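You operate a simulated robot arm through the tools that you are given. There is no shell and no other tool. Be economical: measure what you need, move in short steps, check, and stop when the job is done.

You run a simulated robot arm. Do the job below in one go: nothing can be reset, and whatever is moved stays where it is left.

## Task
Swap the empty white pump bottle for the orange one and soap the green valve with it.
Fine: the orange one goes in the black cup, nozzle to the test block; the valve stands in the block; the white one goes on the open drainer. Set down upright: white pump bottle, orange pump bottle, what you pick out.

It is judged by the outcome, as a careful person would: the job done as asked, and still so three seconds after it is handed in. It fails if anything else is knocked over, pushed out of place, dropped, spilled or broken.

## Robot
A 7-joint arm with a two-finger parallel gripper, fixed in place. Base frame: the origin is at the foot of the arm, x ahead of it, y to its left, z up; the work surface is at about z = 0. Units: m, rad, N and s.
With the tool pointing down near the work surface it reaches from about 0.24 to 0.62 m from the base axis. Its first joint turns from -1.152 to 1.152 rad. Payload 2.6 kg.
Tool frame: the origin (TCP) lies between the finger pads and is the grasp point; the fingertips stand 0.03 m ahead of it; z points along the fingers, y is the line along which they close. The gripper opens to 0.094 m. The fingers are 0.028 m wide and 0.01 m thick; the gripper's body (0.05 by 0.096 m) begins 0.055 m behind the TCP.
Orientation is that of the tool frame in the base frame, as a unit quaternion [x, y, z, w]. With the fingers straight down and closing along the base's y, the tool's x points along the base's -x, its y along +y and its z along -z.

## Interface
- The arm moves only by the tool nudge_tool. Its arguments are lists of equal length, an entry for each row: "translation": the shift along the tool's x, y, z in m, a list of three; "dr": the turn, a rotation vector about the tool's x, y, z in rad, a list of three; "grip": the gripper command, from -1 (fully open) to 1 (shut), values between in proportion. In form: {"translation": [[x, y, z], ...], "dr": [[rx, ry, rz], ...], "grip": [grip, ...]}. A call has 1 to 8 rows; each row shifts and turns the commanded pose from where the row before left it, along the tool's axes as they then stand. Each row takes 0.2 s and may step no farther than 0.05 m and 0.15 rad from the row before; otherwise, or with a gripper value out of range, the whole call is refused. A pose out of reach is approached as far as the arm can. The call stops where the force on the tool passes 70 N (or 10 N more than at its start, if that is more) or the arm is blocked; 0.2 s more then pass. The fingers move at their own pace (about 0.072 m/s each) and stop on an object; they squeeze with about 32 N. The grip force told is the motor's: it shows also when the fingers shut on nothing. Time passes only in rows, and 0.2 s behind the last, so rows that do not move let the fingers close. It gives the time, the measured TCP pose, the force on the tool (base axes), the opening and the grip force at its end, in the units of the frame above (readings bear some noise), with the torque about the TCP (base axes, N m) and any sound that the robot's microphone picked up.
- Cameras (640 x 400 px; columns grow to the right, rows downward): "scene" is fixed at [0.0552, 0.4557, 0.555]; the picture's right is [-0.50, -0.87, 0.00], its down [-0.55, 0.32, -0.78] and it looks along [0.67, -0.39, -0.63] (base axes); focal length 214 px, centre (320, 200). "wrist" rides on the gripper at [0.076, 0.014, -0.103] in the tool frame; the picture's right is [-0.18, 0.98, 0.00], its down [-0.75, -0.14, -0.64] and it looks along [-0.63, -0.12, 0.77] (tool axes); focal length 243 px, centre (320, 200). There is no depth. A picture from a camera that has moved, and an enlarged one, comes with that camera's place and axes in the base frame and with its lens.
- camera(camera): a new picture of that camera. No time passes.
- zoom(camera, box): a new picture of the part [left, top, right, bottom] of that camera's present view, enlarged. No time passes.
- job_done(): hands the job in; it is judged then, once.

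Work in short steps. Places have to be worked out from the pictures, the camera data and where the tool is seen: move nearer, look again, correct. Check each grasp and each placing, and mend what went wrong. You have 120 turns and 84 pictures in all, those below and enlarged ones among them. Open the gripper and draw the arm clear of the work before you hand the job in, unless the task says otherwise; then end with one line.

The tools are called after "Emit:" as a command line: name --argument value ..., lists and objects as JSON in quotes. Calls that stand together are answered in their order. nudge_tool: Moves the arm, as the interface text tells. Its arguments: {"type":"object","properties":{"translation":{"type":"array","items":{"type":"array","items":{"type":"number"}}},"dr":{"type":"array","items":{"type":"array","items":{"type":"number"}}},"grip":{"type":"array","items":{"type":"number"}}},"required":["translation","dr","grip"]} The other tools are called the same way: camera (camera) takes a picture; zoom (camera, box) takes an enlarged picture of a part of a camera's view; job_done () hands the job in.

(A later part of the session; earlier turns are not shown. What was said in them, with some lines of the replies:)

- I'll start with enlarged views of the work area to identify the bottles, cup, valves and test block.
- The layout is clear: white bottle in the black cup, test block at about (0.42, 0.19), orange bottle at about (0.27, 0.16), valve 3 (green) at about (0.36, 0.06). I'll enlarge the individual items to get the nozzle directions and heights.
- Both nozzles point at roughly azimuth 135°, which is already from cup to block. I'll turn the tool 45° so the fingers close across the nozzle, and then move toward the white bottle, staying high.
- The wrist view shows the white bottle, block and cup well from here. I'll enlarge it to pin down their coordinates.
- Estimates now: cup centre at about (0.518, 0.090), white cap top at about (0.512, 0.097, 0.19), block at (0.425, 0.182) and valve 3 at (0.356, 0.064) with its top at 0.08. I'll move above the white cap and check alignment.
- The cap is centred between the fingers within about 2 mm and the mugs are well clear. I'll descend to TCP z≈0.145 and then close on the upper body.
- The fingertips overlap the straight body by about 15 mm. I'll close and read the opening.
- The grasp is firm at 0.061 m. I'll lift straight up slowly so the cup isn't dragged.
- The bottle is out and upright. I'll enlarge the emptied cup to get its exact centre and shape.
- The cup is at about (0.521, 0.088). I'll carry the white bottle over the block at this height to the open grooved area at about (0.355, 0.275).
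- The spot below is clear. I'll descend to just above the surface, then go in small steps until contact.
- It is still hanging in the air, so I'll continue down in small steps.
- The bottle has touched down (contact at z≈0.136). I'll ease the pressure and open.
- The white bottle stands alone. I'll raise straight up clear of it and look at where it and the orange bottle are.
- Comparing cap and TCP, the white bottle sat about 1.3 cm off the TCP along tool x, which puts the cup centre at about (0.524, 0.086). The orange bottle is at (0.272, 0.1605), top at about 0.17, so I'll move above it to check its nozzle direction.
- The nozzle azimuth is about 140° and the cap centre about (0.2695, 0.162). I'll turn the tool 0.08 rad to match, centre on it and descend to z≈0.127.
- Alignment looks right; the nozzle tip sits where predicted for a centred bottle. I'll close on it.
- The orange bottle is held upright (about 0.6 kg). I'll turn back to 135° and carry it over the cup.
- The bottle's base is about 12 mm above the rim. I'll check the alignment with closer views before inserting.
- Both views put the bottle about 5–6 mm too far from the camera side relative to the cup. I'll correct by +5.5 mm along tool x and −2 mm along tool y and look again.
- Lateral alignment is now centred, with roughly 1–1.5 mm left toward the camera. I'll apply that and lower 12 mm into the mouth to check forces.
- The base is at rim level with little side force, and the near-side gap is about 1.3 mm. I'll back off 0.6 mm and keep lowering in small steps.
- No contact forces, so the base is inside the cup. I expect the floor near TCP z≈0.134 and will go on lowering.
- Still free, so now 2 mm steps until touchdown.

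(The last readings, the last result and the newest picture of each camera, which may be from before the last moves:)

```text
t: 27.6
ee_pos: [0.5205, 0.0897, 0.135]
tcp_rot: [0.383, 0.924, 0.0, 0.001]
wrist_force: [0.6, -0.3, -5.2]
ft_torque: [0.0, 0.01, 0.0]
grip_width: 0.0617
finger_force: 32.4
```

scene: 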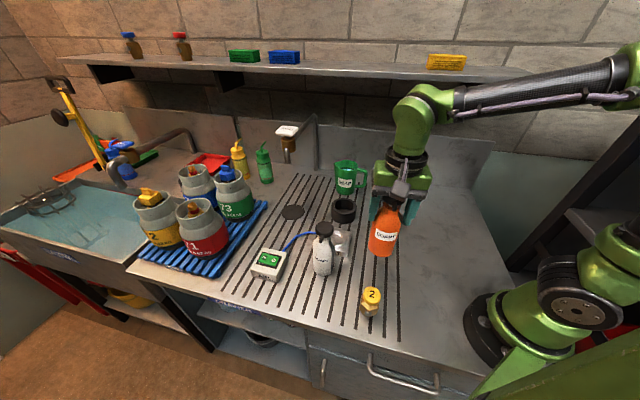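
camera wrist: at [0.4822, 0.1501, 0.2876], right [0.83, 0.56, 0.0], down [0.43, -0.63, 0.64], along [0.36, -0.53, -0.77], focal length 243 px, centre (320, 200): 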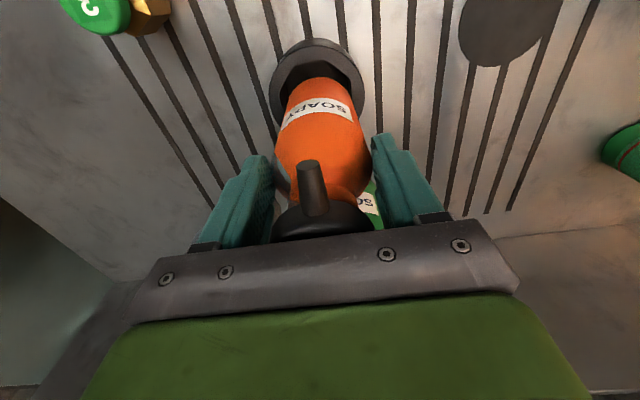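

Still hanging; a little further.

Emit:
nudge_tool --translation '[[0, 0, 0.002], [0, 0, 0]]' --dr '[[0, 0, 0], [0, 0, 0]]' --grip '[1, 1]'

Emit:
nudge_tool --translation '[[0, 0, 0.002], [0, 0, 0]]' --dr '[[0, 0, 0], [0, 0, 0]]' --grip '[1, 1]'

```text
t: 28.2
ee_pos: [0.5206, 0.0905, 0.134]
tcp_rot: [0.384, 0.923, 0.0, 0.0]
wrist_force: [-0.8, 0.0, -4.6]
ft_torque: [0.0, 0.05, -0.01]
grip_width: 0.0617
finger_force: 32.0
```

```text
t: 28.8
ee_pos: [0.521, 0.0909, 0.1336]
tcp_rot: [0.384, 0.924, 0.001, 0.002]
wrist_force: [-6.6, -1.6, 15.4]
ft_torque: [0.24, 0.53, 0.11]
grip_width: 0.0611
finger_force: 32.3
```

The bottle is seated on the cup floor at TCP z≈0.133. I'll ease up and release.

Emit:
nudge_tool --translation '[[0, 0, -0.001], [0, 0, 0], [0, 0, 0], [0, 0, 0]]' --dr '[[0, 0, 0], [0, 0, 0], [0, 0, 0], [0, 0, 0]]' --grip '[1, 0, -1, -1]'

Emit:
nudge_tool --translation '[[0, 0, -0.03], [0, 0, -0.04], [0, 0, -0.045], [0, 0, 0]]' --dr '[[0, 0, 0], [0, 0, 0], [0, 0, 0], [0, 0, 0]]' --grip '[-1, -1, -1, -1]'

Emit:
zoom --camera "wrist" --box '[220, 0, 412, 180]'

Emit:
zoom --camera "scene" --box '[290, 140, 402, 280]'

```text
t: 29.8
ee_pos: [0.5192, 0.0897, 0.131]
tcp_rot: [0.382, 0.924, -0.001, 0.0]
wrist_force: [-0.3, 0.3, 0.3]
ft_torque: [0.0, -0.02, 0.02]
grip_width: 0.094
finger_force: 0.1
```

```text
t: 30.8
ee_pos: [0.5204, 0.0899, 0.2471]
tcp_rot: [0.383, 0.924, 0.0, 0.0]
wrist_force: [-0.3, -0.3, 0.0]
ft_torque: [-0.02, 0.02, -0.03]
grip_width: 0.094
finger_force: 0.0
```

```text
2.22 times, centred on (316, 90) of wrist
camera zoom: at [0.4753, 0.1534, 0.349], right [0.83, 0.56, 0.0], down [0.43, -0.63, 0.64], along [0.36, -0.53, -0.77], focal length 539 px, centre (329, 444)
```

zoom: 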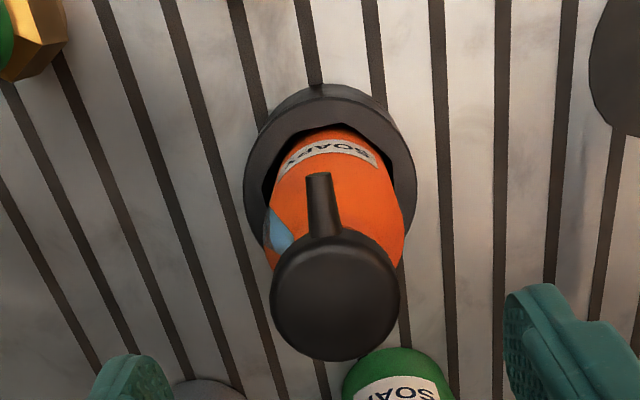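

```text
2.86 times, centred on (346, 210) of scene
camera zoom: at [0.0552, 0.4557, 0.555], right [-0.5, -0.87, 0.0], down [-0.55, 0.32, -0.78], along [0.67, -0.39, -0.63], focal length 613 px, centre (246, 171)
```

zoom: 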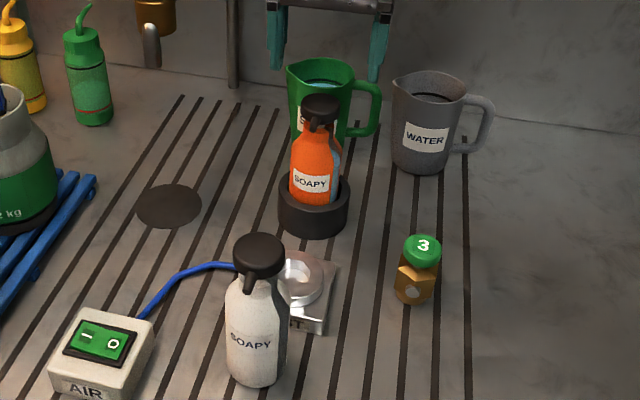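

The orange bottle is seated upright with nozzle azimuth about 135°, which matches the direction to the block. Next I'll go above green valve 3 to see its shape and the socket.

Emit:
nudge_tool --translation '[[0.023, -0.0336, 0], [0.023, -0.0336, 0], [0.023, -0.0336, 0.01], [0.023, -0.0336, 0.015], [0, 0, 0]]' --dr '[[0, 0, 0], [0, 0, 0], [0, 0, 0], [0, 0, 0], [0, 0, 0]]' --grip '[-1, -1, -1, -1, -1]'

Emit:
camera --camera "wrist"

Emit:
zoom --camera "wrist" --box '[256, 70, 384, 190]'

Emit:
zoom --camera "scene" --box '[355, 210, 411, 250]'

```text
t: 32.0
ee_pos: [0.3592, 0.0603, 0.2213]
tcp_rot: [0.383, 0.924, 0.0, 0.001]
wrist_force: [0.1, 1.3, 0.3]
ft_torque: [0.01, -0.01, -0.02]
grip_width: 0.094
finger_force: 0.1
```

```text
39 pictures are left
camera wrist: at [0.3148, 0.1238, 0.3236], right [0.83, 0.56, 0.0], down [0.43, -0.63, 0.64], along [0.36, -0.53, -0.77], focal length 243 px, centre (320, 200)
```

wrist: 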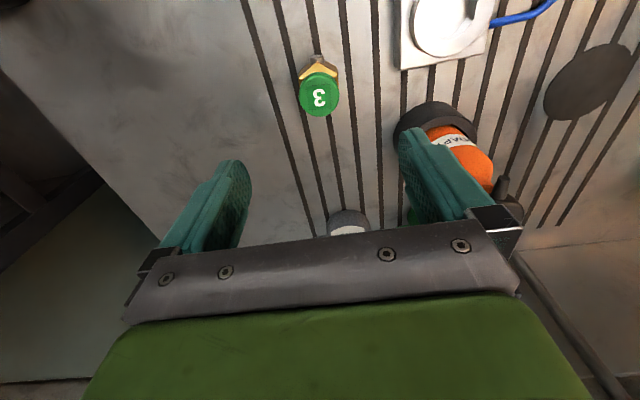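

```text
3.33 times, centred on (320, 130) of wrist
camera zoom: at [0.3148, 0.1238, 0.3236], right [0.83, 0.56, 0.0], down [0.43, -0.63, 0.64], along [0.36, -0.53, -0.77], focal length 809 px, centre (320, 433)
```

zoom: 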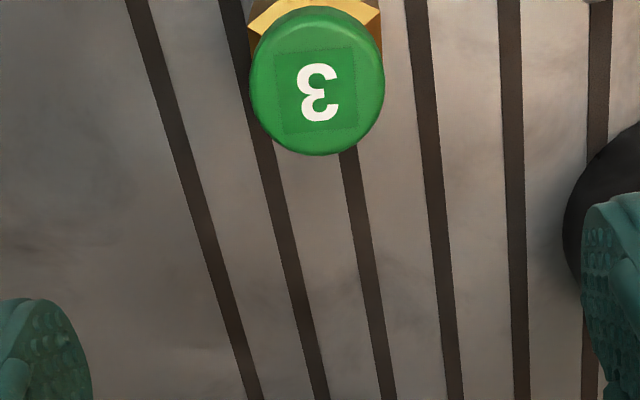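

```text
10.00 times, centred on (383, 230) of scene
camera zoom: at [0.0552, 0.4557, 0.555], right [-0.5, -0.87, 0.0], down [-0.55, 0.32, -0.78], along [0.67, -0.39, -0.63], focal length 2145 px, centre (-310, -100)
```

zoom: 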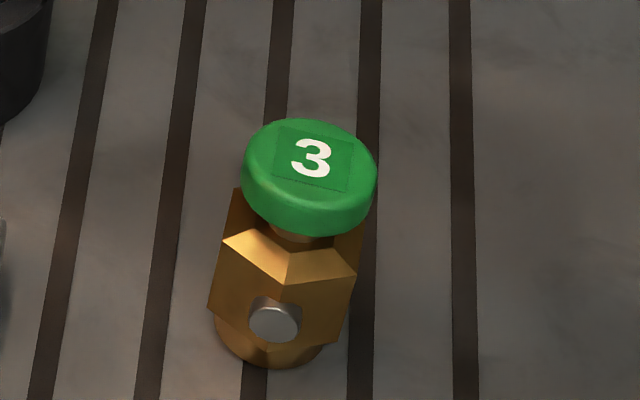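

The valve has a round base, hex body, side nub and green cap (top at z≈0.082). I'll enlarge it and the socket from this viewpoint to choose the finger orientation.

Emit:
zoom --camera "wrist" --box '[280, 45, 360, 95]'

Emit:
zoom --camera "wrist" --box '[392, 0, 504, 70]'

```text
8.00 times, centred on (320, 70) of wrist
camera zoom: at [0.3148, 0.1238, 0.3236], right [0.83, 0.56, 0.0], down [0.43, -0.63, 0.64], along [0.36, -0.53, -0.77], focal length 1941 px, centre (320, 1240)
```

zoom: 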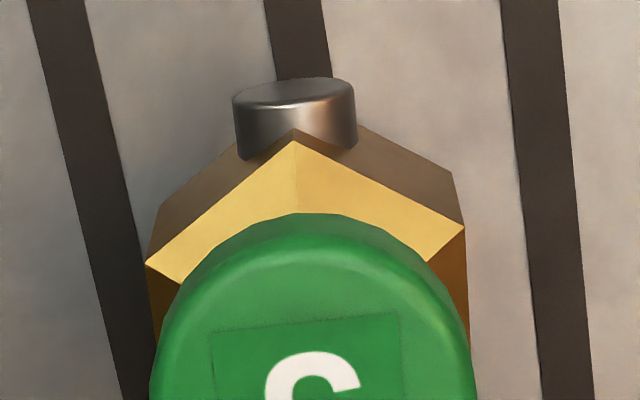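

```text
5.71 times, centred on (448, 35) of wrist
camera zoom: at [0.3148, 0.1238, 0.3236], right [0.83, 0.56, 0.0], down [0.43, -0.63, 0.64], along [0.36, -0.53, -0.77], focal length 1386 px, centre (-411, 1143)
```

zoom: 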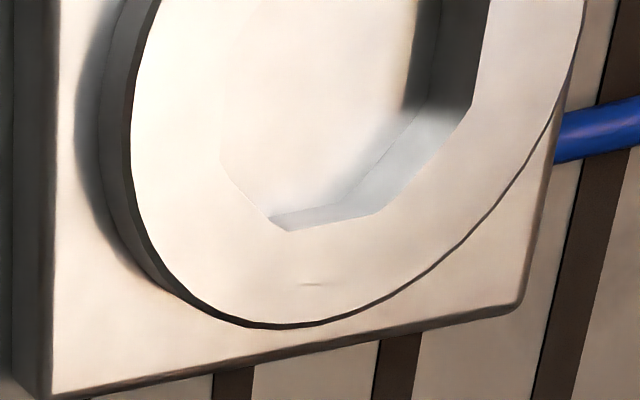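

The nub points at about azimuth 131°, so closing across two flats (about 0.042) needs only +0.07 rad. The valve axis is at about (0.355, 0.065); I'll descend to TCP z≈0.055.

Emit:
nudge_tool --translation '[[0.0063, 0.0004, 0], [0, 0, 0.04], [0, 0, 0.04], [0, 0, 0.04], [0, 0, 0.03], [0, 0, 0.016], [0, 0, 0]]' --dr '[[0, 0, 0.07], [0, 0, 0], [0, 0, 0], [0, 0, 0], [0, 0, 0], [0, 0, 0], [0, 0, 0]]' --grip '[-1, -1, -1, -1, -1, -1, -1]'

Emit:
camera --camera "wrist"

Emit:
zoom --camera "scene" --box '[340, 190, 436, 260]'

```text
t: 33.6
ee_pos: [0.3553, 0.0642, 0.0547]
tcp_rot: [0.415, 0.91, 0.0, 0.001]
wrist_force: [0.4, 0.8, 0.8]
ft_torque: [-0.02, 0.01, -0.02]
grip_width: 0.094
finger_force: 0.2
```

```text
34 pictures are left
camera wrist: at [0.3162, 0.1314, 0.1578], right [0.86, 0.5, 0.0], down [0.39, -0.66, 0.64], along [0.32, -0.55, -0.77], focal length 243 px, centre (320, 200)
```

wrist: 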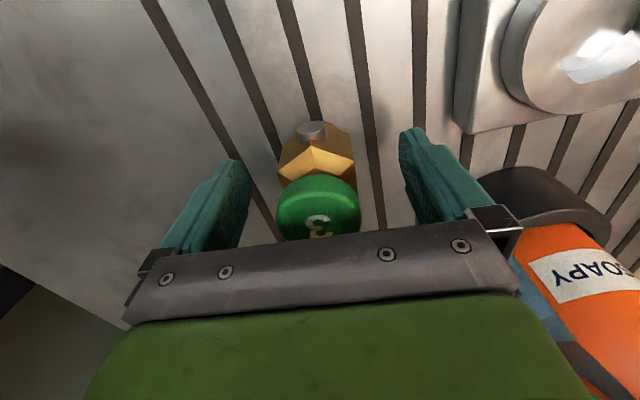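

```text
5.71 times, centred on (388, 225) of scene
camera zoom: at [0.0552, 0.4557, 0.555], right [-0.5, -0.87, 0.0], down [-0.55, 0.32, -0.78], along [0.67, -0.39, -0.63], focal length 1226 px, centre (-69, 57)
```

zoom: 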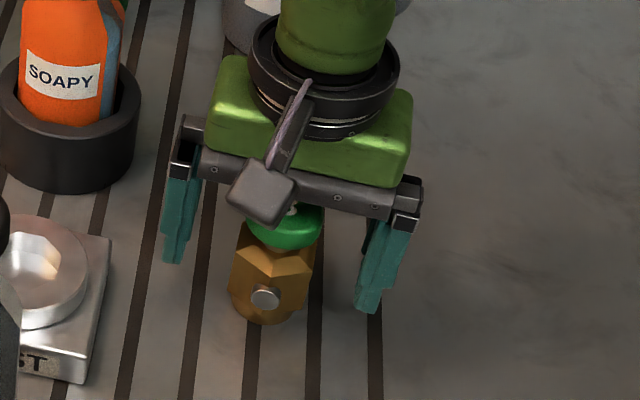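

The valve is centred between the fingers. I'll close and lift.

Emit:
nudge_tool --translation '[[0, 0, 0], [0, 0, 0], [0, 0, 0], [0, 0, 0]]' --dr '[[0, 0, 0], [0, 0, 0], [0, 0, 0], [0, 0, 0]]' --grip '[1, 1, 1, 1]'

Emit:
nudge_tool --translation '[[0, 0, -0.015], [0, 0, -0.035], [0, 0, -0.045], [0, 0, -0.045], [0, 0, 0]]' --dr '[[0, 0, 0], [0, 0, 0], [0, 0, 0], [0, 0, 0], [0, 0, 0]]' --grip '[1, 1, 1, 1, 1]'

Emit:
camera --camera "wrist"

Emit:
zoom --camera "scene" --box '[330, 140, 442, 250]'

```text
t: 34.6
ee_pos: [0.3571, 0.0658, 0.0576]
tcp_rot: [0.416, 0.909, 0.001, 0.001]
wrist_force: [-3.0, -1.5, 24.2]
ft_torque: [-0.41, 0.09, -0.07]
grip_width: 0.0397
finger_force: 32.0
```

```text
t: 35.8
ee_pos: [0.3553, 0.0636, 0.197]
tcp_rot: [0.416, 0.909, 0.0, 0.001]
wrist_force: [0.3, 1.3, -2.6]
ft_torque: [0.02, 0.0, 0.01]
grip_width: 0.0395
finger_force: 32.4
```

```text
32 pictures are left
camera wrist: at [0.3157, 0.1313, 0.2985], right [0.86, 0.5, 0.0], down [0.39, -0.66, 0.64], along [0.32, -0.55, -0.77], focal length 243 px, centre (320, 200)
```

wrist: 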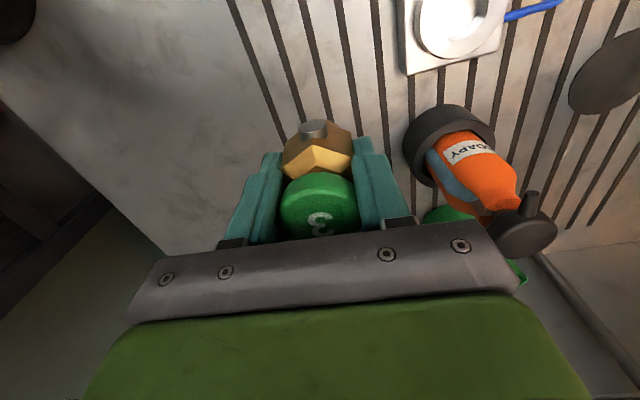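

```text
3.64 times, centred on (386, 195) of scene
camera zoom: at [0.0552, 0.4557, 0.555], right [-0.5, -0.87, 0.0], down [-0.55, 0.32, -0.78], along [0.67, -0.39, -0.63], focal length 780 px, centre (80, 218)
```

zoom: 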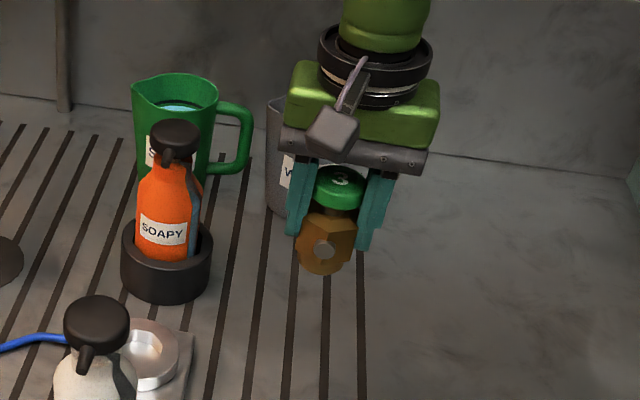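

The valve is held upright (opening 0.0395). At the block, the current orientation would put the wrist camera right above the white bottle, so I'll turn the tool back to az 180° (−0.858 rad) before moving over the block.

Emit:
nudge_tool --translation '[[0, 0, 0], [0, 0, 0], [0, 0, 0], [0, 0, 0], [0, 0, 0], [0, 0, 0]]' --dr '[[0, 0, -0.143], [0, 0, -0.143], [0, 0, -0.143], [0, 0, -0.143], [0, 0, -0.143], [0, 0, -0.143]]' --grip '[1, 1, 1, 1, 1, 1]'

Emit:
nudge_tool --translation '[[-0.0172, 0.0298, 0], [-0.0172, 0.0298, 0], [-0.0172, 0.0298, 0], [-0.0171, 0.03, 0], [0, 0, 0]]' --dr '[[0, 0, 0], [0, 0, 0], [0, 0, 0], [0, 0, 0], [0, 0, 0]]' --grip '[1, 1, 1, 1, 1]'

Emit:
camera --camera "wrist"

Emit:
zoom --camera "scene" --box '[290, 150, 402, 270]'

```text
t: 37.2
ee_pos: [0.3554, 0.0645, 0.1965]
tcp_rot: [-0.002, 1.0, 0.0, 0.0]
wrist_force: [0.6, -0.6, -2.8]
ft_torque: [-0.03, 0.01, 0.03]
grip_width: 0.0391
finger_force: 32.3
```

```text
t: 38.4
ee_pos: [0.4242, 0.1853, 0.1966]
tcp_rot: [0.0, 1.0, 0.001, 0.001]
wrist_force: [0.0, -0.2, -2.6]
ft_torque: [-0.03, 0.0, 0.01]
grip_width: 0.0394
finger_force: 32.1
```

```text
30 pictures are left
camera wrist: at [0.3479, 0.1991, 0.2983], right [0.18, 0.98, 0.0], down [0.75, -0.14, 0.64], along [0.63, -0.12, -0.77], focal length 243 px, centre (320, 200)
```

wrist: 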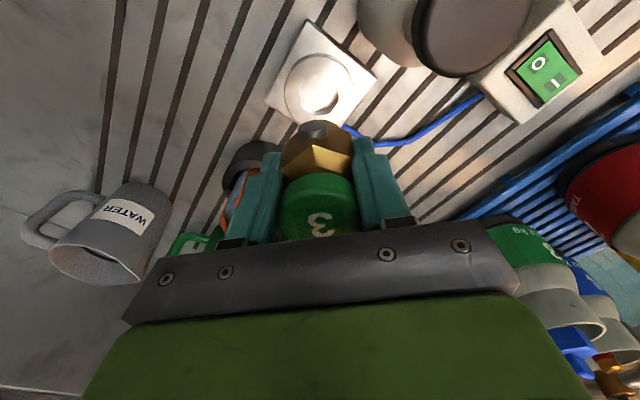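

```text
3.33 times, centred on (346, 210) of scene
camera zoom: at [0.0552, 0.4558, 0.555], right [-0.5, -0.87, 0.0], down [-0.55, 0.32, -0.78], along [0.67, -0.39, -0.63], focal length 715 px, centre (233, 167)
```

zoom: 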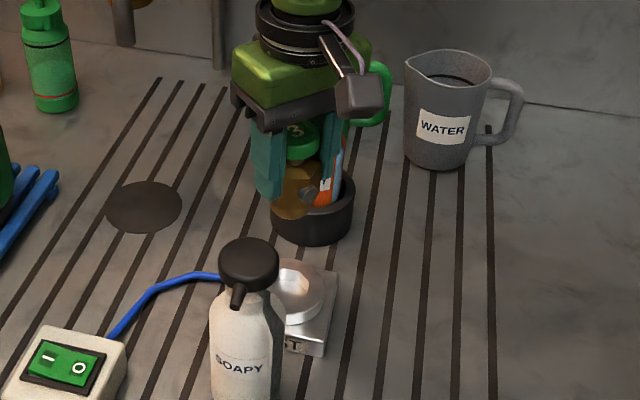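

The socket is visible past the valve. I'll enlarge both views for its precise centre.

Emit:
zoom --camera "wrist" --box '[256, 10, 384, 130]'

Emit:
zoom --camera "scene" --box '[318, 220, 366, 260]'

```text
3.33 times, centred on (320, 70) of wrist
camera zoom: at [0.3479, 0.1991, 0.2983], right [0.18, 0.98, 0.0], down [0.75, -0.14, 0.64], along [0.63, -0.12, -0.77], focal length 809 px, centre (320, 633)
```

zoom: 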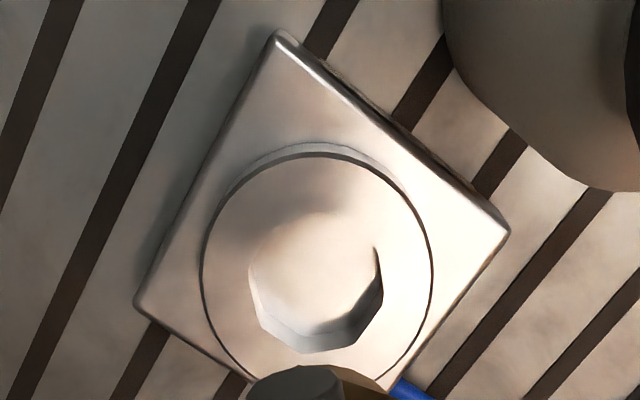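

```text
10.00 times, centred on (342, 240) of scene
camera zoom: at [0.0552, 0.4558, 0.555], right [-0.5, -0.87, 0.0], down [-0.55, 0.32, -0.78], along [0.67, -0.39, -0.63], focal length 2145 px, centre (100, -200)
```

zoom: 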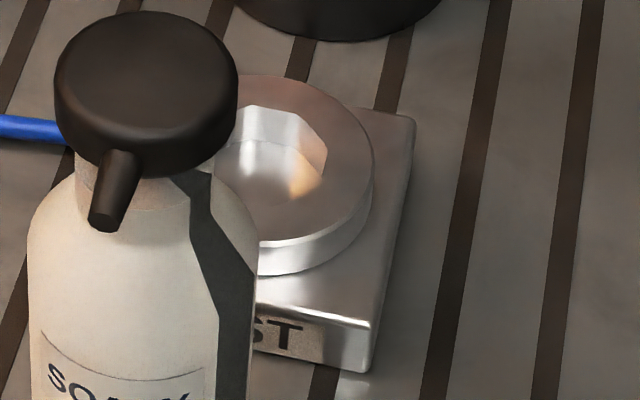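

The socket centre is at about (0.4245, 0.185) with its ring top at about 0.036, right below the TCP. I'll lower until the valve's base is about 1 cm above the ring and compare.

Emit:
nudge_tool --translation '[[0, 0, 0.04], [0, 0, 0.03], [0, 0, 0.02], [0, 0, 0]]' --dr '[[0, 0, 0], [0, 0, 0], [0, 0, 0], [0, 0, 0]]' --grip '[1, 1, 1, 1]'

Emit:
camera --camera "wrist"

Emit:
zoom --camera "scene" --box '[310, 200, 374, 260]'

```text
t: 39.4
ee_pos: [0.4238, 0.1842, 0.1051]
tcp_rot: [-0.001, 1.0, 0.0, 0.0]
wrist_force: [-0.7, 0.3, -2.9]
ft_torque: [-0.03, 0.05, 0.02]
grip_width: 0.0395
finger_force: 32.0
```

```text
26 pictures are left
camera wrist: at [0.348, 0.1986, 0.208], right [0.18, 0.98, 0.0], down [0.75, -0.14, 0.64], along [0.63, -0.12, -0.77], focal length 243 px, centre (320, 200)
```

wrist: 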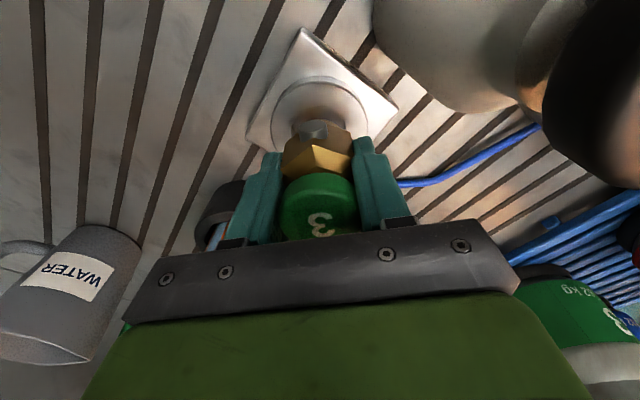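

```text
6.67 times, centred on (342, 230) of scene
camera zoom: at [0.0552, 0.4558, 0.555], right [-0.5, -0.87, 0.0], down [-0.55, 0.32, -0.78], along [0.67, -0.39, -0.63], focal length 1430 px, centre (173, 0)
```

zoom: 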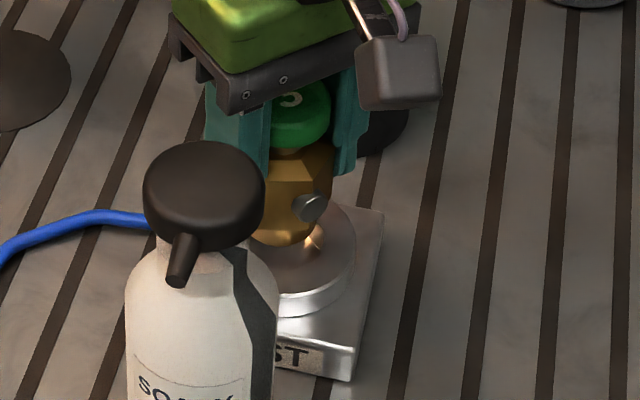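

I'll enlarge to compare the base spigot with the hole.

Emit:
zoom --camera "wrist" --box '[264, 60, 376, 160]'

Emit:
zoom --camera "scene" --box '[330, 215, 378, 255]'

```text
4.00 times, centred on (320, 110) of wrist
camera zoom: at [0.348, 0.1986, 0.208], right [0.18, 0.98, 0.0], down [0.75, -0.14, 0.64], along [0.63, -0.12, -0.77], focal length 970 px, centre (320, 560)
```

zoom: 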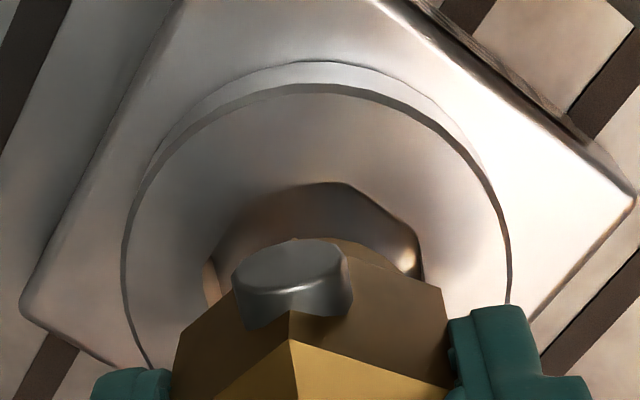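

```text
10.00 times, centred on (354, 235) of scene
camera zoom: at [0.0552, 0.4558, 0.555], right [-0.5, -0.87, 0.0], down [-0.55, 0.32, -0.78], along [0.67, -0.39, -0.63], focal length 2145 px, centre (-20, -150)
```

zoom: 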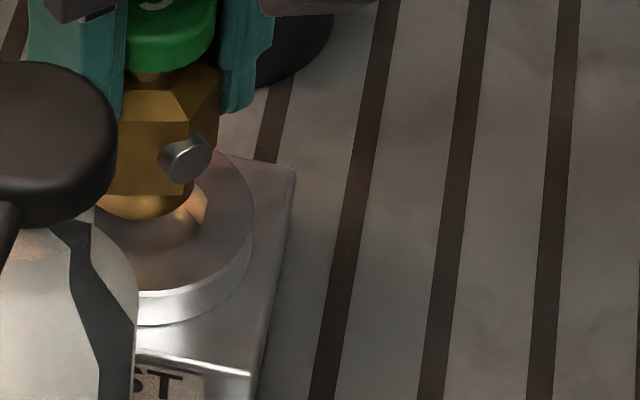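

Spigot and hole agree within 1–2 mm in both views. I'll lower gently, watching the force.

Emit:
nudge_tool --translation '[[0, 0, 0.004], [0, 0, 0.004], [0, 0, 0.004], [0, 0, 0.003], [0, 0, 0]]' --dr '[[0, 0, 0], [0, 0, 0], [0, 0, 0], [0, 0, 0], [0, 0, 0]]' --grip '[1, 1, 1, 1, 1]'

Emit:
zoom --camera "scene" --box '[330, 215, 378, 255]'

```text
t: 40.6
ee_pos: [0.4242, 0.1845, 0.0911]
tcp_rot: [-0.002, 1.0, 0.0, 0.0]
wrist_force: [-0.3, -0.6, -3.0]
ft_torque: [-0.03, 0.02, -0.01]
grip_width: 0.0395
finger_force: 31.6
```

```text
10.00 times, centred on (354, 235) of scene
camera zoom: at [0.0552, 0.4558, 0.555], right [-0.5, -0.87, 0.0], down [-0.55, 0.32, -0.78], along [0.67, -0.39, -0.63], focal length 2145 px, centre (-20, -150)
```

zoom: 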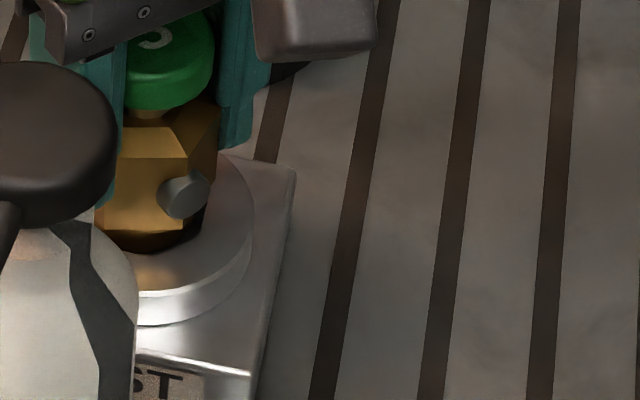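

The base is entering the hole with no contact force. I'll continue down.

Emit:
nudge_tool --translation '[[0, 0, 0.003], [0, 0, 0.003], [0, 0, 0]]' --dr '[[0, 0, 0], [0, 0, 0], [0, 0, 0]]' --grip '[1, 1, 1]'

Emit:
nudge_tool --translation '[[0, 0, 0.002], [0, 0, 0.002], [0, 0, 0]]' --dr '[[0, 0, 0], [0, 0, 0], [0, 0, 0]]' --grip '[1, 1, 1]'

```text
t: 41.4
ee_pos: [0.424, 0.185, 0.0837]
tcp_rot: [0.0, 1.0, 0.0, -0.001]
wrist_force: [-1.0, -0.1, -1.8]
ft_torque: [0.02, 0.04, 0.02]
grip_width: 0.0396
finger_force: 32.2
```

```text
t: 42.2
ee_pos: [0.4244, 0.1846, 0.0828]
tcp_rot: [0.0, 1.0, 0.001, 0.001]
wrist_force: [-12.5, -4.8, 22.8]
ft_torque: [-0.25, 0.27, -0.1]
grip_width: 0.0395
finger_force: 31.9
```

Contact at z≈0.083, meaning the valve bottom is at about 0.026, inside the ring. I'll check visually whether it is seated.

Emit:
zoom --camera "scene" --box '[330, 215, 378, 255]'

Emit:
zoom --camera "wrist" --box '[264, 60, 376, 160]'

```text
10.00 times, centred on (354, 235) of scene
camera zoom: at [0.0551, 0.4557, 0.5551], right [-0.5, -0.87, 0.0], down [-0.55, 0.32, -0.78], along [0.67, -0.39, -0.63], focal length 2145 px, centre (-20, -150)
```

zoom: 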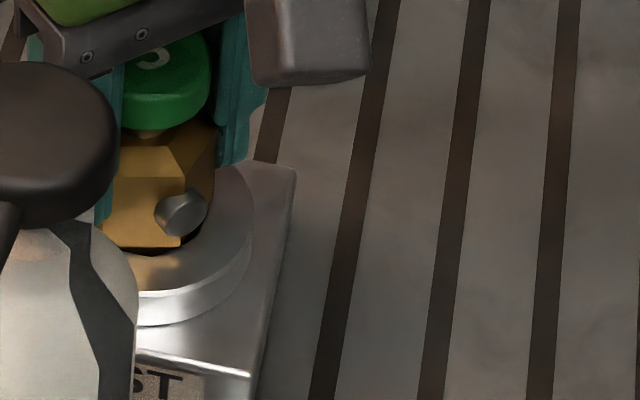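

```text
4.00 times, centred on (320, 110) of wrist
camera zoom: at [0.3477, 0.1985, 0.1843], right [0.18, 0.98, 0.0], down [0.75, -0.14, 0.64], along [0.63, -0.12, -0.77], focal length 970 px, centre (320, 560)
```

zoom: 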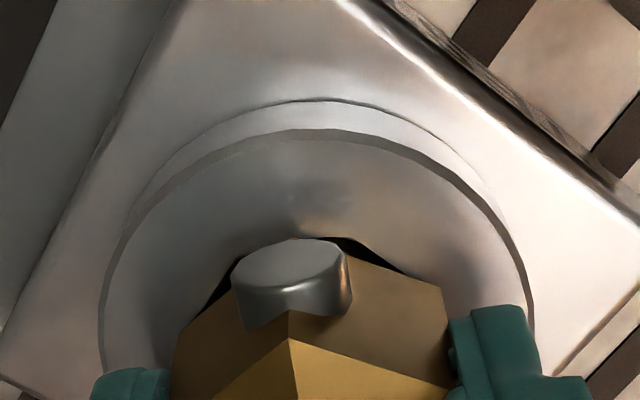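

The valve is down in the hole with the hex just above the ring. I'll ease off, open partly (to stay clear of the white bottle) and check.

Emit:
nudge_tool --translation '[[0, 0, -0.0015], [0, 0, 0], [0, 0, 0], [0, 0, 0], [0, 0, 0]]' --dr '[[0, 0, 0], [0, 0, 0], [0, 0, 0], [0, 0, 0], [0, 0, 0]]' --grip '[1, 0.05, -0.3, -0.45, -0.45]'

Emit:
nudge_tool --translation '[[0, 0, -0.02], [0, 0, -0.03], [0, 0, -0.04], [0, 0, -0.04], [0, 0, 0]]' --dr '[[0, 0, 0], [0, 0, 0], [0, 0, 0], [0, 0, 0], [0, 0, 0]]' --grip '[-0.45, -0.45, -0.45, -0.45, -0.45]'

Emit:
camera --camera "wrist"

Emit:
zoom --camera "scene" --box '[300, 170, 396, 280]'

```text
t: 43.4
ee_pos: [0.4249, 0.1833, 0.0828]
tcp_rot: [-0.001, 1.0, 0.0, 0.0]
wrist_force: [-0.4, 0.0, 0.0]
ft_torque: [-0.03, 0.0, -0.02]
grip_width: 0.0679
finger_force: 0.0
```

```text
t: 44.6
ee_pos: [0.4223, 0.1857, 0.2133]
tcp_rot: [-0.002, 1.0, 0.0, 0.0]
wrist_force: [0.2, 1.3, 0.9]
ft_torque: [-0.01, 0.0, 0.0]
grip_width: 0.068
finger_force: 0.1
```

```text
19 pictures are left
camera wrist: at [0.3464, 0.1987, 0.3158], right [0.18, 0.98, 0.0], down [0.75, -0.14, 0.64], along [0.63, -0.12, -0.77], focal length 243 px, centre (320, 200)
```

wrist: 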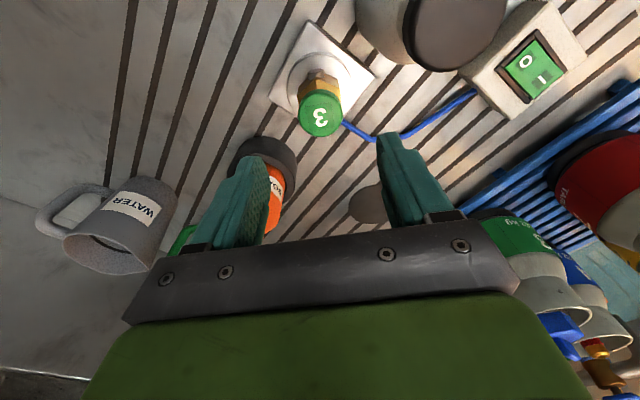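

```text
3.64 times, centred on (348, 225) of scene
camera zoom: at [0.0552, 0.4557, 0.555], right [-0.5, -0.87, 0.0], down [-0.55, 0.32, -0.78], along [0.67, -0.39, -0.63], focal length 780 px, centre (218, 109)
```

zoom: 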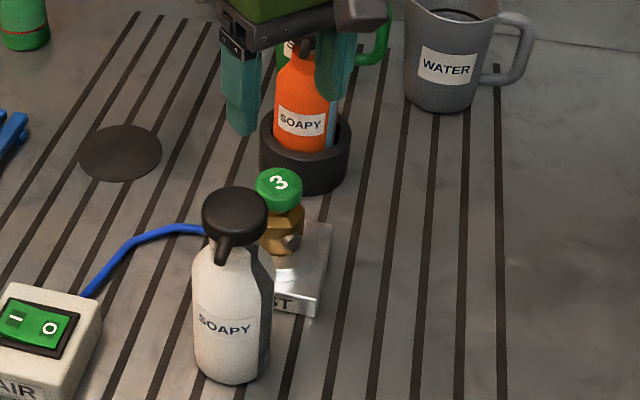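

The green valve stands upright in the block. Next, with gripper closed, I'll move above the orange pump head at about (0.5205, 0.091), top at about 0.178.

Emit:
nudge_tool --translation '[[0, 0, -0.03], [-0.0246, -0.0236, -0.01], [-0.0246, -0.0236, 0], [-0.0246, -0.0236, 0], [-0.0246, -0.0237, 0], [0, 0, 0]]' --dr '[[0, 0, 0], [0, 0, 0], [0, 0, 0], [0, 0, 0], [0, 0, 0], [0, 0, 0]]' --grip '[1, 1, 1, 1, 1, 1]'

Emit:
zoom --camera "wrist" --box '[240, 60, 400, 220]'

Emit:
zoom --camera "scene" --box '[300, 110, 396, 250]'

```text
t: 46.0
ee_pos: [0.5231, 0.0896, 0.252]
tcp_rot: [-0.001, 1.0, 0.002, -0.001]
wrist_force: [0.7, 0.3, 0.0]
ft_torque: [0.0, -0.01, 0.0]
grip_width: 0.0002
finger_force: 31.9
```

```text
2.50 times, centred on (320, 140) of wrist
camera zoom: at [0.446, 0.1031, 0.3541], right [0.18, 0.98, 0.0], down [0.75, -0.14, 0.64], along [0.63, -0.12, -0.77], focal length 606 px, centre (320, 350)
```

zoom: 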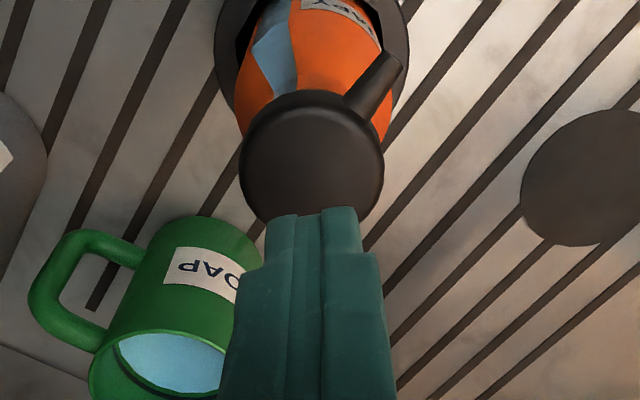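

```text
2.86 times, centred on (348, 180) of scene
camera zoom: at [0.0552, 0.4557, 0.555], right [-0.5, -0.87, 0.0], down [-0.55, 0.32, -0.78], along [0.67, -0.39, -0.63], focal length 613 px, centre (240, 257)
```

zoom: 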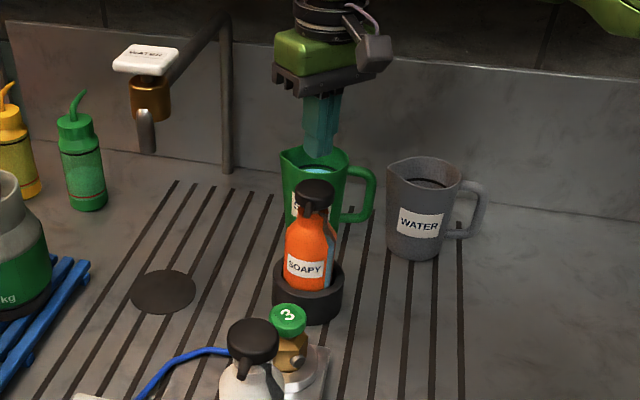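

The cap centre reads about (0.5175, 0.090), so I'll shift 3 mm back and lower the fingertips to just above the cap.

Emit:
nudge_tool --translation '[[0.003, -0.0005, 0.015], [0, 0, 0.018], [0, 0, 0]]' --dr '[[0, 0, 0], [0, 0, 0], [0, 0, 0]]' --grip '[1, 1, 1]'

Emit:
zoom --camera "wrist" --box '[240, 60, 400, 220]'

Emit:
zoom --camera "scene" --box '[324, 150, 372, 190]'

```text
t: 46.8
ee_pos: [0.5199, 0.0894, 0.2192]
tcp_rot: [-0.001, 1.0, 0.0, 0.0]
wrist_force: [1.2, 0.1, -0.1]
ft_torque: [0.03, 0.02, 0.0]
grip_width: 0.0
finger_force: 32.1
```

```text
2.50 times, centred on (320, 140) of wrist
camera zoom: at [0.4428, 0.103, 0.3212], right [0.18, 0.98, 0.0], down [0.75, -0.14, 0.64], along [0.63, -0.12, -0.77], focal length 606 px, centre (320, 350)
```

zoom: 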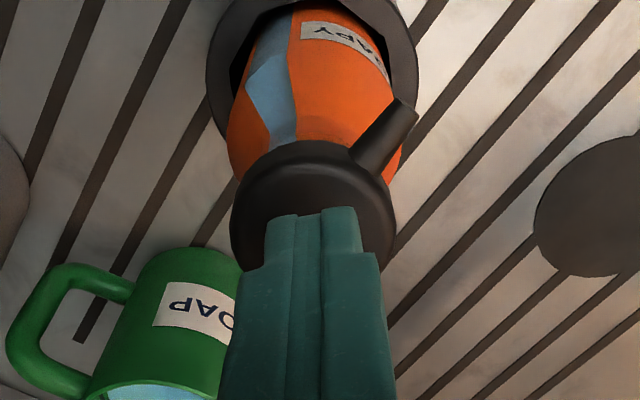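

```text
10.00 times, centred on (348, 170) of scene
camera zoom: at [0.0552, 0.4557, 0.555], right [-0.5, -0.87, 0.0], down [-0.55, 0.32, -0.78], along [0.67, -0.39, -0.63], focal length 2145 px, centre (40, 500)
```

zoom: 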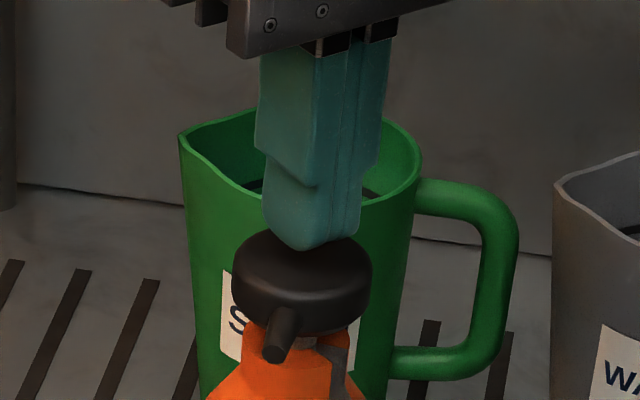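

The fingertips are over the middle of the cap with about a 1 cm gap. I'll press down in small steps and watch the force and sound.

Emit:
nudge_tool --translation '[[0, 0, 0.005], [0, 0, 0.004], [0, 0, 0.003], [0, 0, 0]]' --dr '[[0, 0, 0], [0, 0, 0], [0, 0, 0], [0, 0, 0]]' --grip '[1, 1, 1, 1]'

Emit:
nudge_tool --translation '[[0, 0, 0.003], [0, 0, 0.003], [0, 0, 0]]' --dr '[[0, 0, 0], [0, 0, 0], [0, 0, 0]]' --grip '[1, 1, 1]'

```text
t: 47.8
ee_pos: [0.5201, 0.0894, 0.2066]
tcp_rot: [-0.001, 1.0, 0.0, 0.001]
wrist_force: [0.6, -0.2, 0.2]
ft_torque: [-0.03, -0.01, 0.01]
grip_width: 0.0
finger_force: 32.2
```

```text
t: 48.6
ee_pos: [0.5194, 0.0898, 0.2016]
tcp_rot: [-0.001, 1.0, 0.0, 0.0]
wrist_force: [0.5, 1.2, 4.1]
ft_torque: [0.07, -0.03, 0.07]
grip_width: 0.0
finger_force: 31.8
```

Contact has begun (4 N at z≈0.202). I'll keep pressing to stroke the pump.

Emit:
nudge_tool --translation '[[0, 0, 0.003], [0, 0, 0.003], [0, 0, 0]]' --dr '[[0, 0, 0], [0, 0, 0], [0, 0, 0]]' --grip '[1, 1, 1]'

Emit:
nudge_tool --translation '[[0, 0, 0.003], [0, 0, 0]]' --dr '[[0, 0, 0], [0, 0, 0]]' --grip '[1, 1]'

Emit:
zoom --camera "scene" --box '[310, 140, 390, 260]'

```text
t: 49.4
ee_pos: [0.5202, 0.0884, 0.1954]
tcp_rot: [0.0, 1.0, 0.001, 0.0]
wrist_force: [-2.6, 0.8, 12.6]
ft_torque: [-0.02, 0.11, -0.03]
grip_width: 0.0
finger_force: 32.3
heard: click
```

```text
t: 50.0
ee_pos: [0.5198, 0.0881, 0.1948]
tcp_rot: [0.0, 1.0, 0.001, 0.003]
wrist_force: [-7.9, -0.3, 29.5]
ft_torque: [-0.03, 0.39, -0.06]
grip_width: 0.0001
finger_force: 32.2
```

```text
3.33 times, centred on (350, 200) of scene
camera zoom: at [0.055, 0.4557, 0.5551], right [-0.5, -0.87, 0.0], down [-0.55, 0.32, -0.78], along [0.67, -0.39, -0.63], focal length 715 px, centre (220, 200)
```

zoom: 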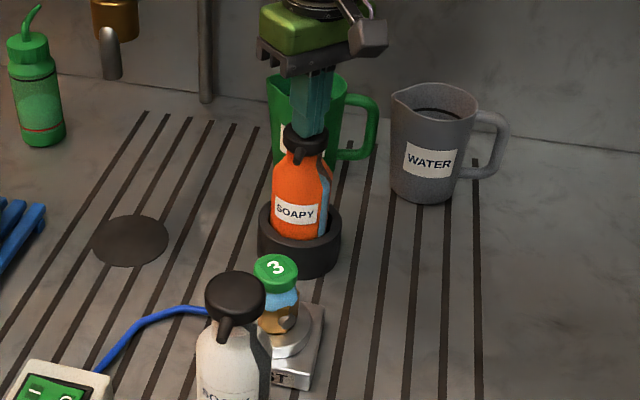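

A click was heard, and pale foam now covers the valve's neck, so the pump worked. I'll lift off straight up and inspect.

Emit:
nudge_tool --translation '[[0, 0, -0.005], [0, 0, -0.01], [0, 0, -0.03], [0, 0, -0.04], [0, 0, -0.03], [0, 0, 0]]' --dr '[[0, 0, 0], [0, 0, 0], [0, 0, 0], [0, 0, 0], [0, 0, 0], [0, 0, 0]]' --grip '[1, 1, 1, 1, 1, 1]'

Emit:
zoom --camera "scene" --box '[310, 155, 390, 285]'

Emit:
zoom --camera "scene" --box '[318, 215, 366, 255]'

```text
t: 51.4
ee_pos: [0.5204, 0.0901, 0.3075]
tcp_rot: [0.0, 1.0, 0.0, 0.0]
wrist_force: [0.0, -0.3, 0.5]
ft_torque: [-0.04, 0.04, -0.04]
grip_width: 0.0002
finger_force: 32.4
```

```text
3.08 times, centred on (350, 220) of scene
camera zoom: at [0.0552, 0.4557, 0.555], right [-0.5, -0.87, 0.0], down [-0.55, 0.32, -0.78], along [0.67, -0.39, -0.63], focal length 660 px, centre (228, 138)
```

zoom: 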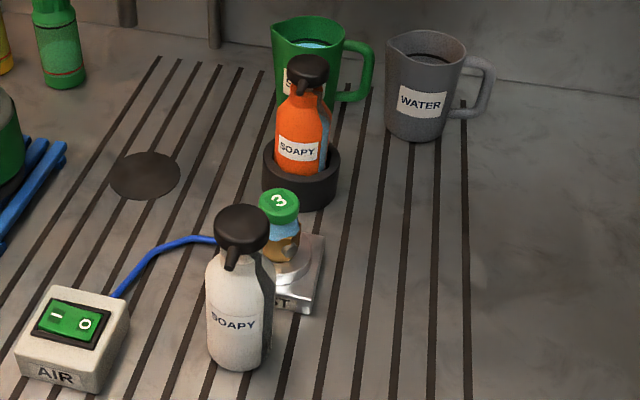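

```text
10.00 times, centred on (342, 235) of scene
camera zoom: at [0.0552, 0.4557, 0.555], right [-0.5, -0.87, 0.0], down [-0.55, 0.32, -0.78], along [0.67, -0.39, -0.63], focal length 2145 px, centre (100, -150)
```

zoom: 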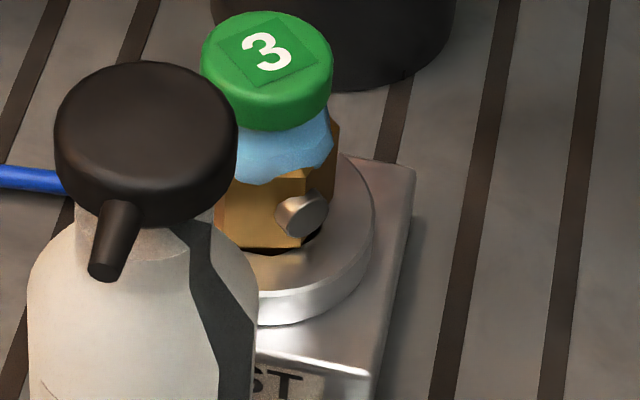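

The valve is soaped and upright, the orange bottle is in the cup facing it, and the white bottle is on the drainer. I'll open the gripper and withdraw up and back.

Emit:
nudge_tool --translation '[[0, 0, -0.04], [0, 0, -0.04], [0.035, 0.01, -0.02], [0.035, 0.01, -0.02], [0.035, 0.01, 0], [0.035, 0.01, 0], [0, 0, 0]]' --dr '[[0, 0, 0], [0, 0, 0], [0, 0, 0], [0, 0, 0], [0, 0, 0], [0, 0, 0], [0, 0, 0]]' --grip '[-1, -1, -1, -1, -1, -1, -1]'

Emit:
camera --camera "scene"

Emit:
camera --camera "wrist"

```text
t: 53.0
ee_pos: [0.3638, 0.1281, 0.4106]
tcp_rot: [-0.001, 1.0, 0.001, 0.0]
wrist_force: [-0.8, 0.4, 0.6]
ft_torque: [-0.01, 0.01, -0.02]
grip_width: 0.0938
finger_force: 0.1
out of reach, approached as far as the arm can: row 2
```

```text
10 pictures are left
```

scene: 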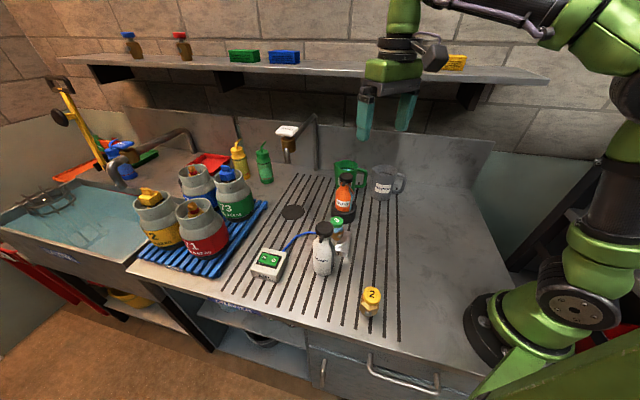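

```text
9 pictures are left
camera wrist: at [0.2869, 0.1431, 0.5118], right [0.18, 0.98, 0.0], down [0.75, -0.14, 0.64], along [0.63, -0.12, -0.77], focal length 243 px, centre (320, 200)
```

wrist: 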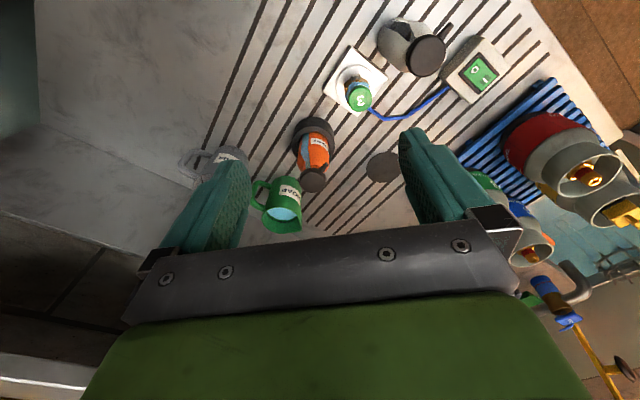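

Everything is in place and the arm is clear. One last enlarged look will confirm the nozzle still points at the block.

Emit:
zoom --camera "wrist" --box '[270, 50, 430, 200]'

```text
2.67 times, centred on (350, 125) of wrist
camera zoom: at [0.2869, 0.1431, 0.5118], right [0.18, 0.98, 0.0], down [0.75, -0.14, 0.64], along [0.63, -0.12, -0.77], focal length 647 px, centre (240, 400)
```

zoom: 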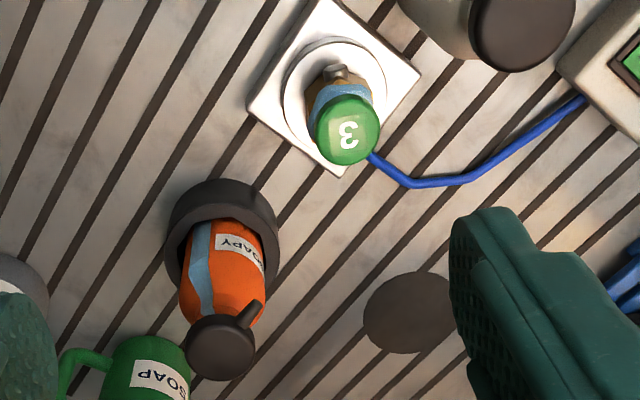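

The nozzle still points toward the block, the valve is soaped and upright, and both bottles stand where asked, so I'll hand the job in.

Emit:
job_done

```text
The job is handed in.
```

The orange bottle is in the black cup with its nozzle to the test block, the green valve stands soaped in the block, and the white bottle is upright on the open drainer.
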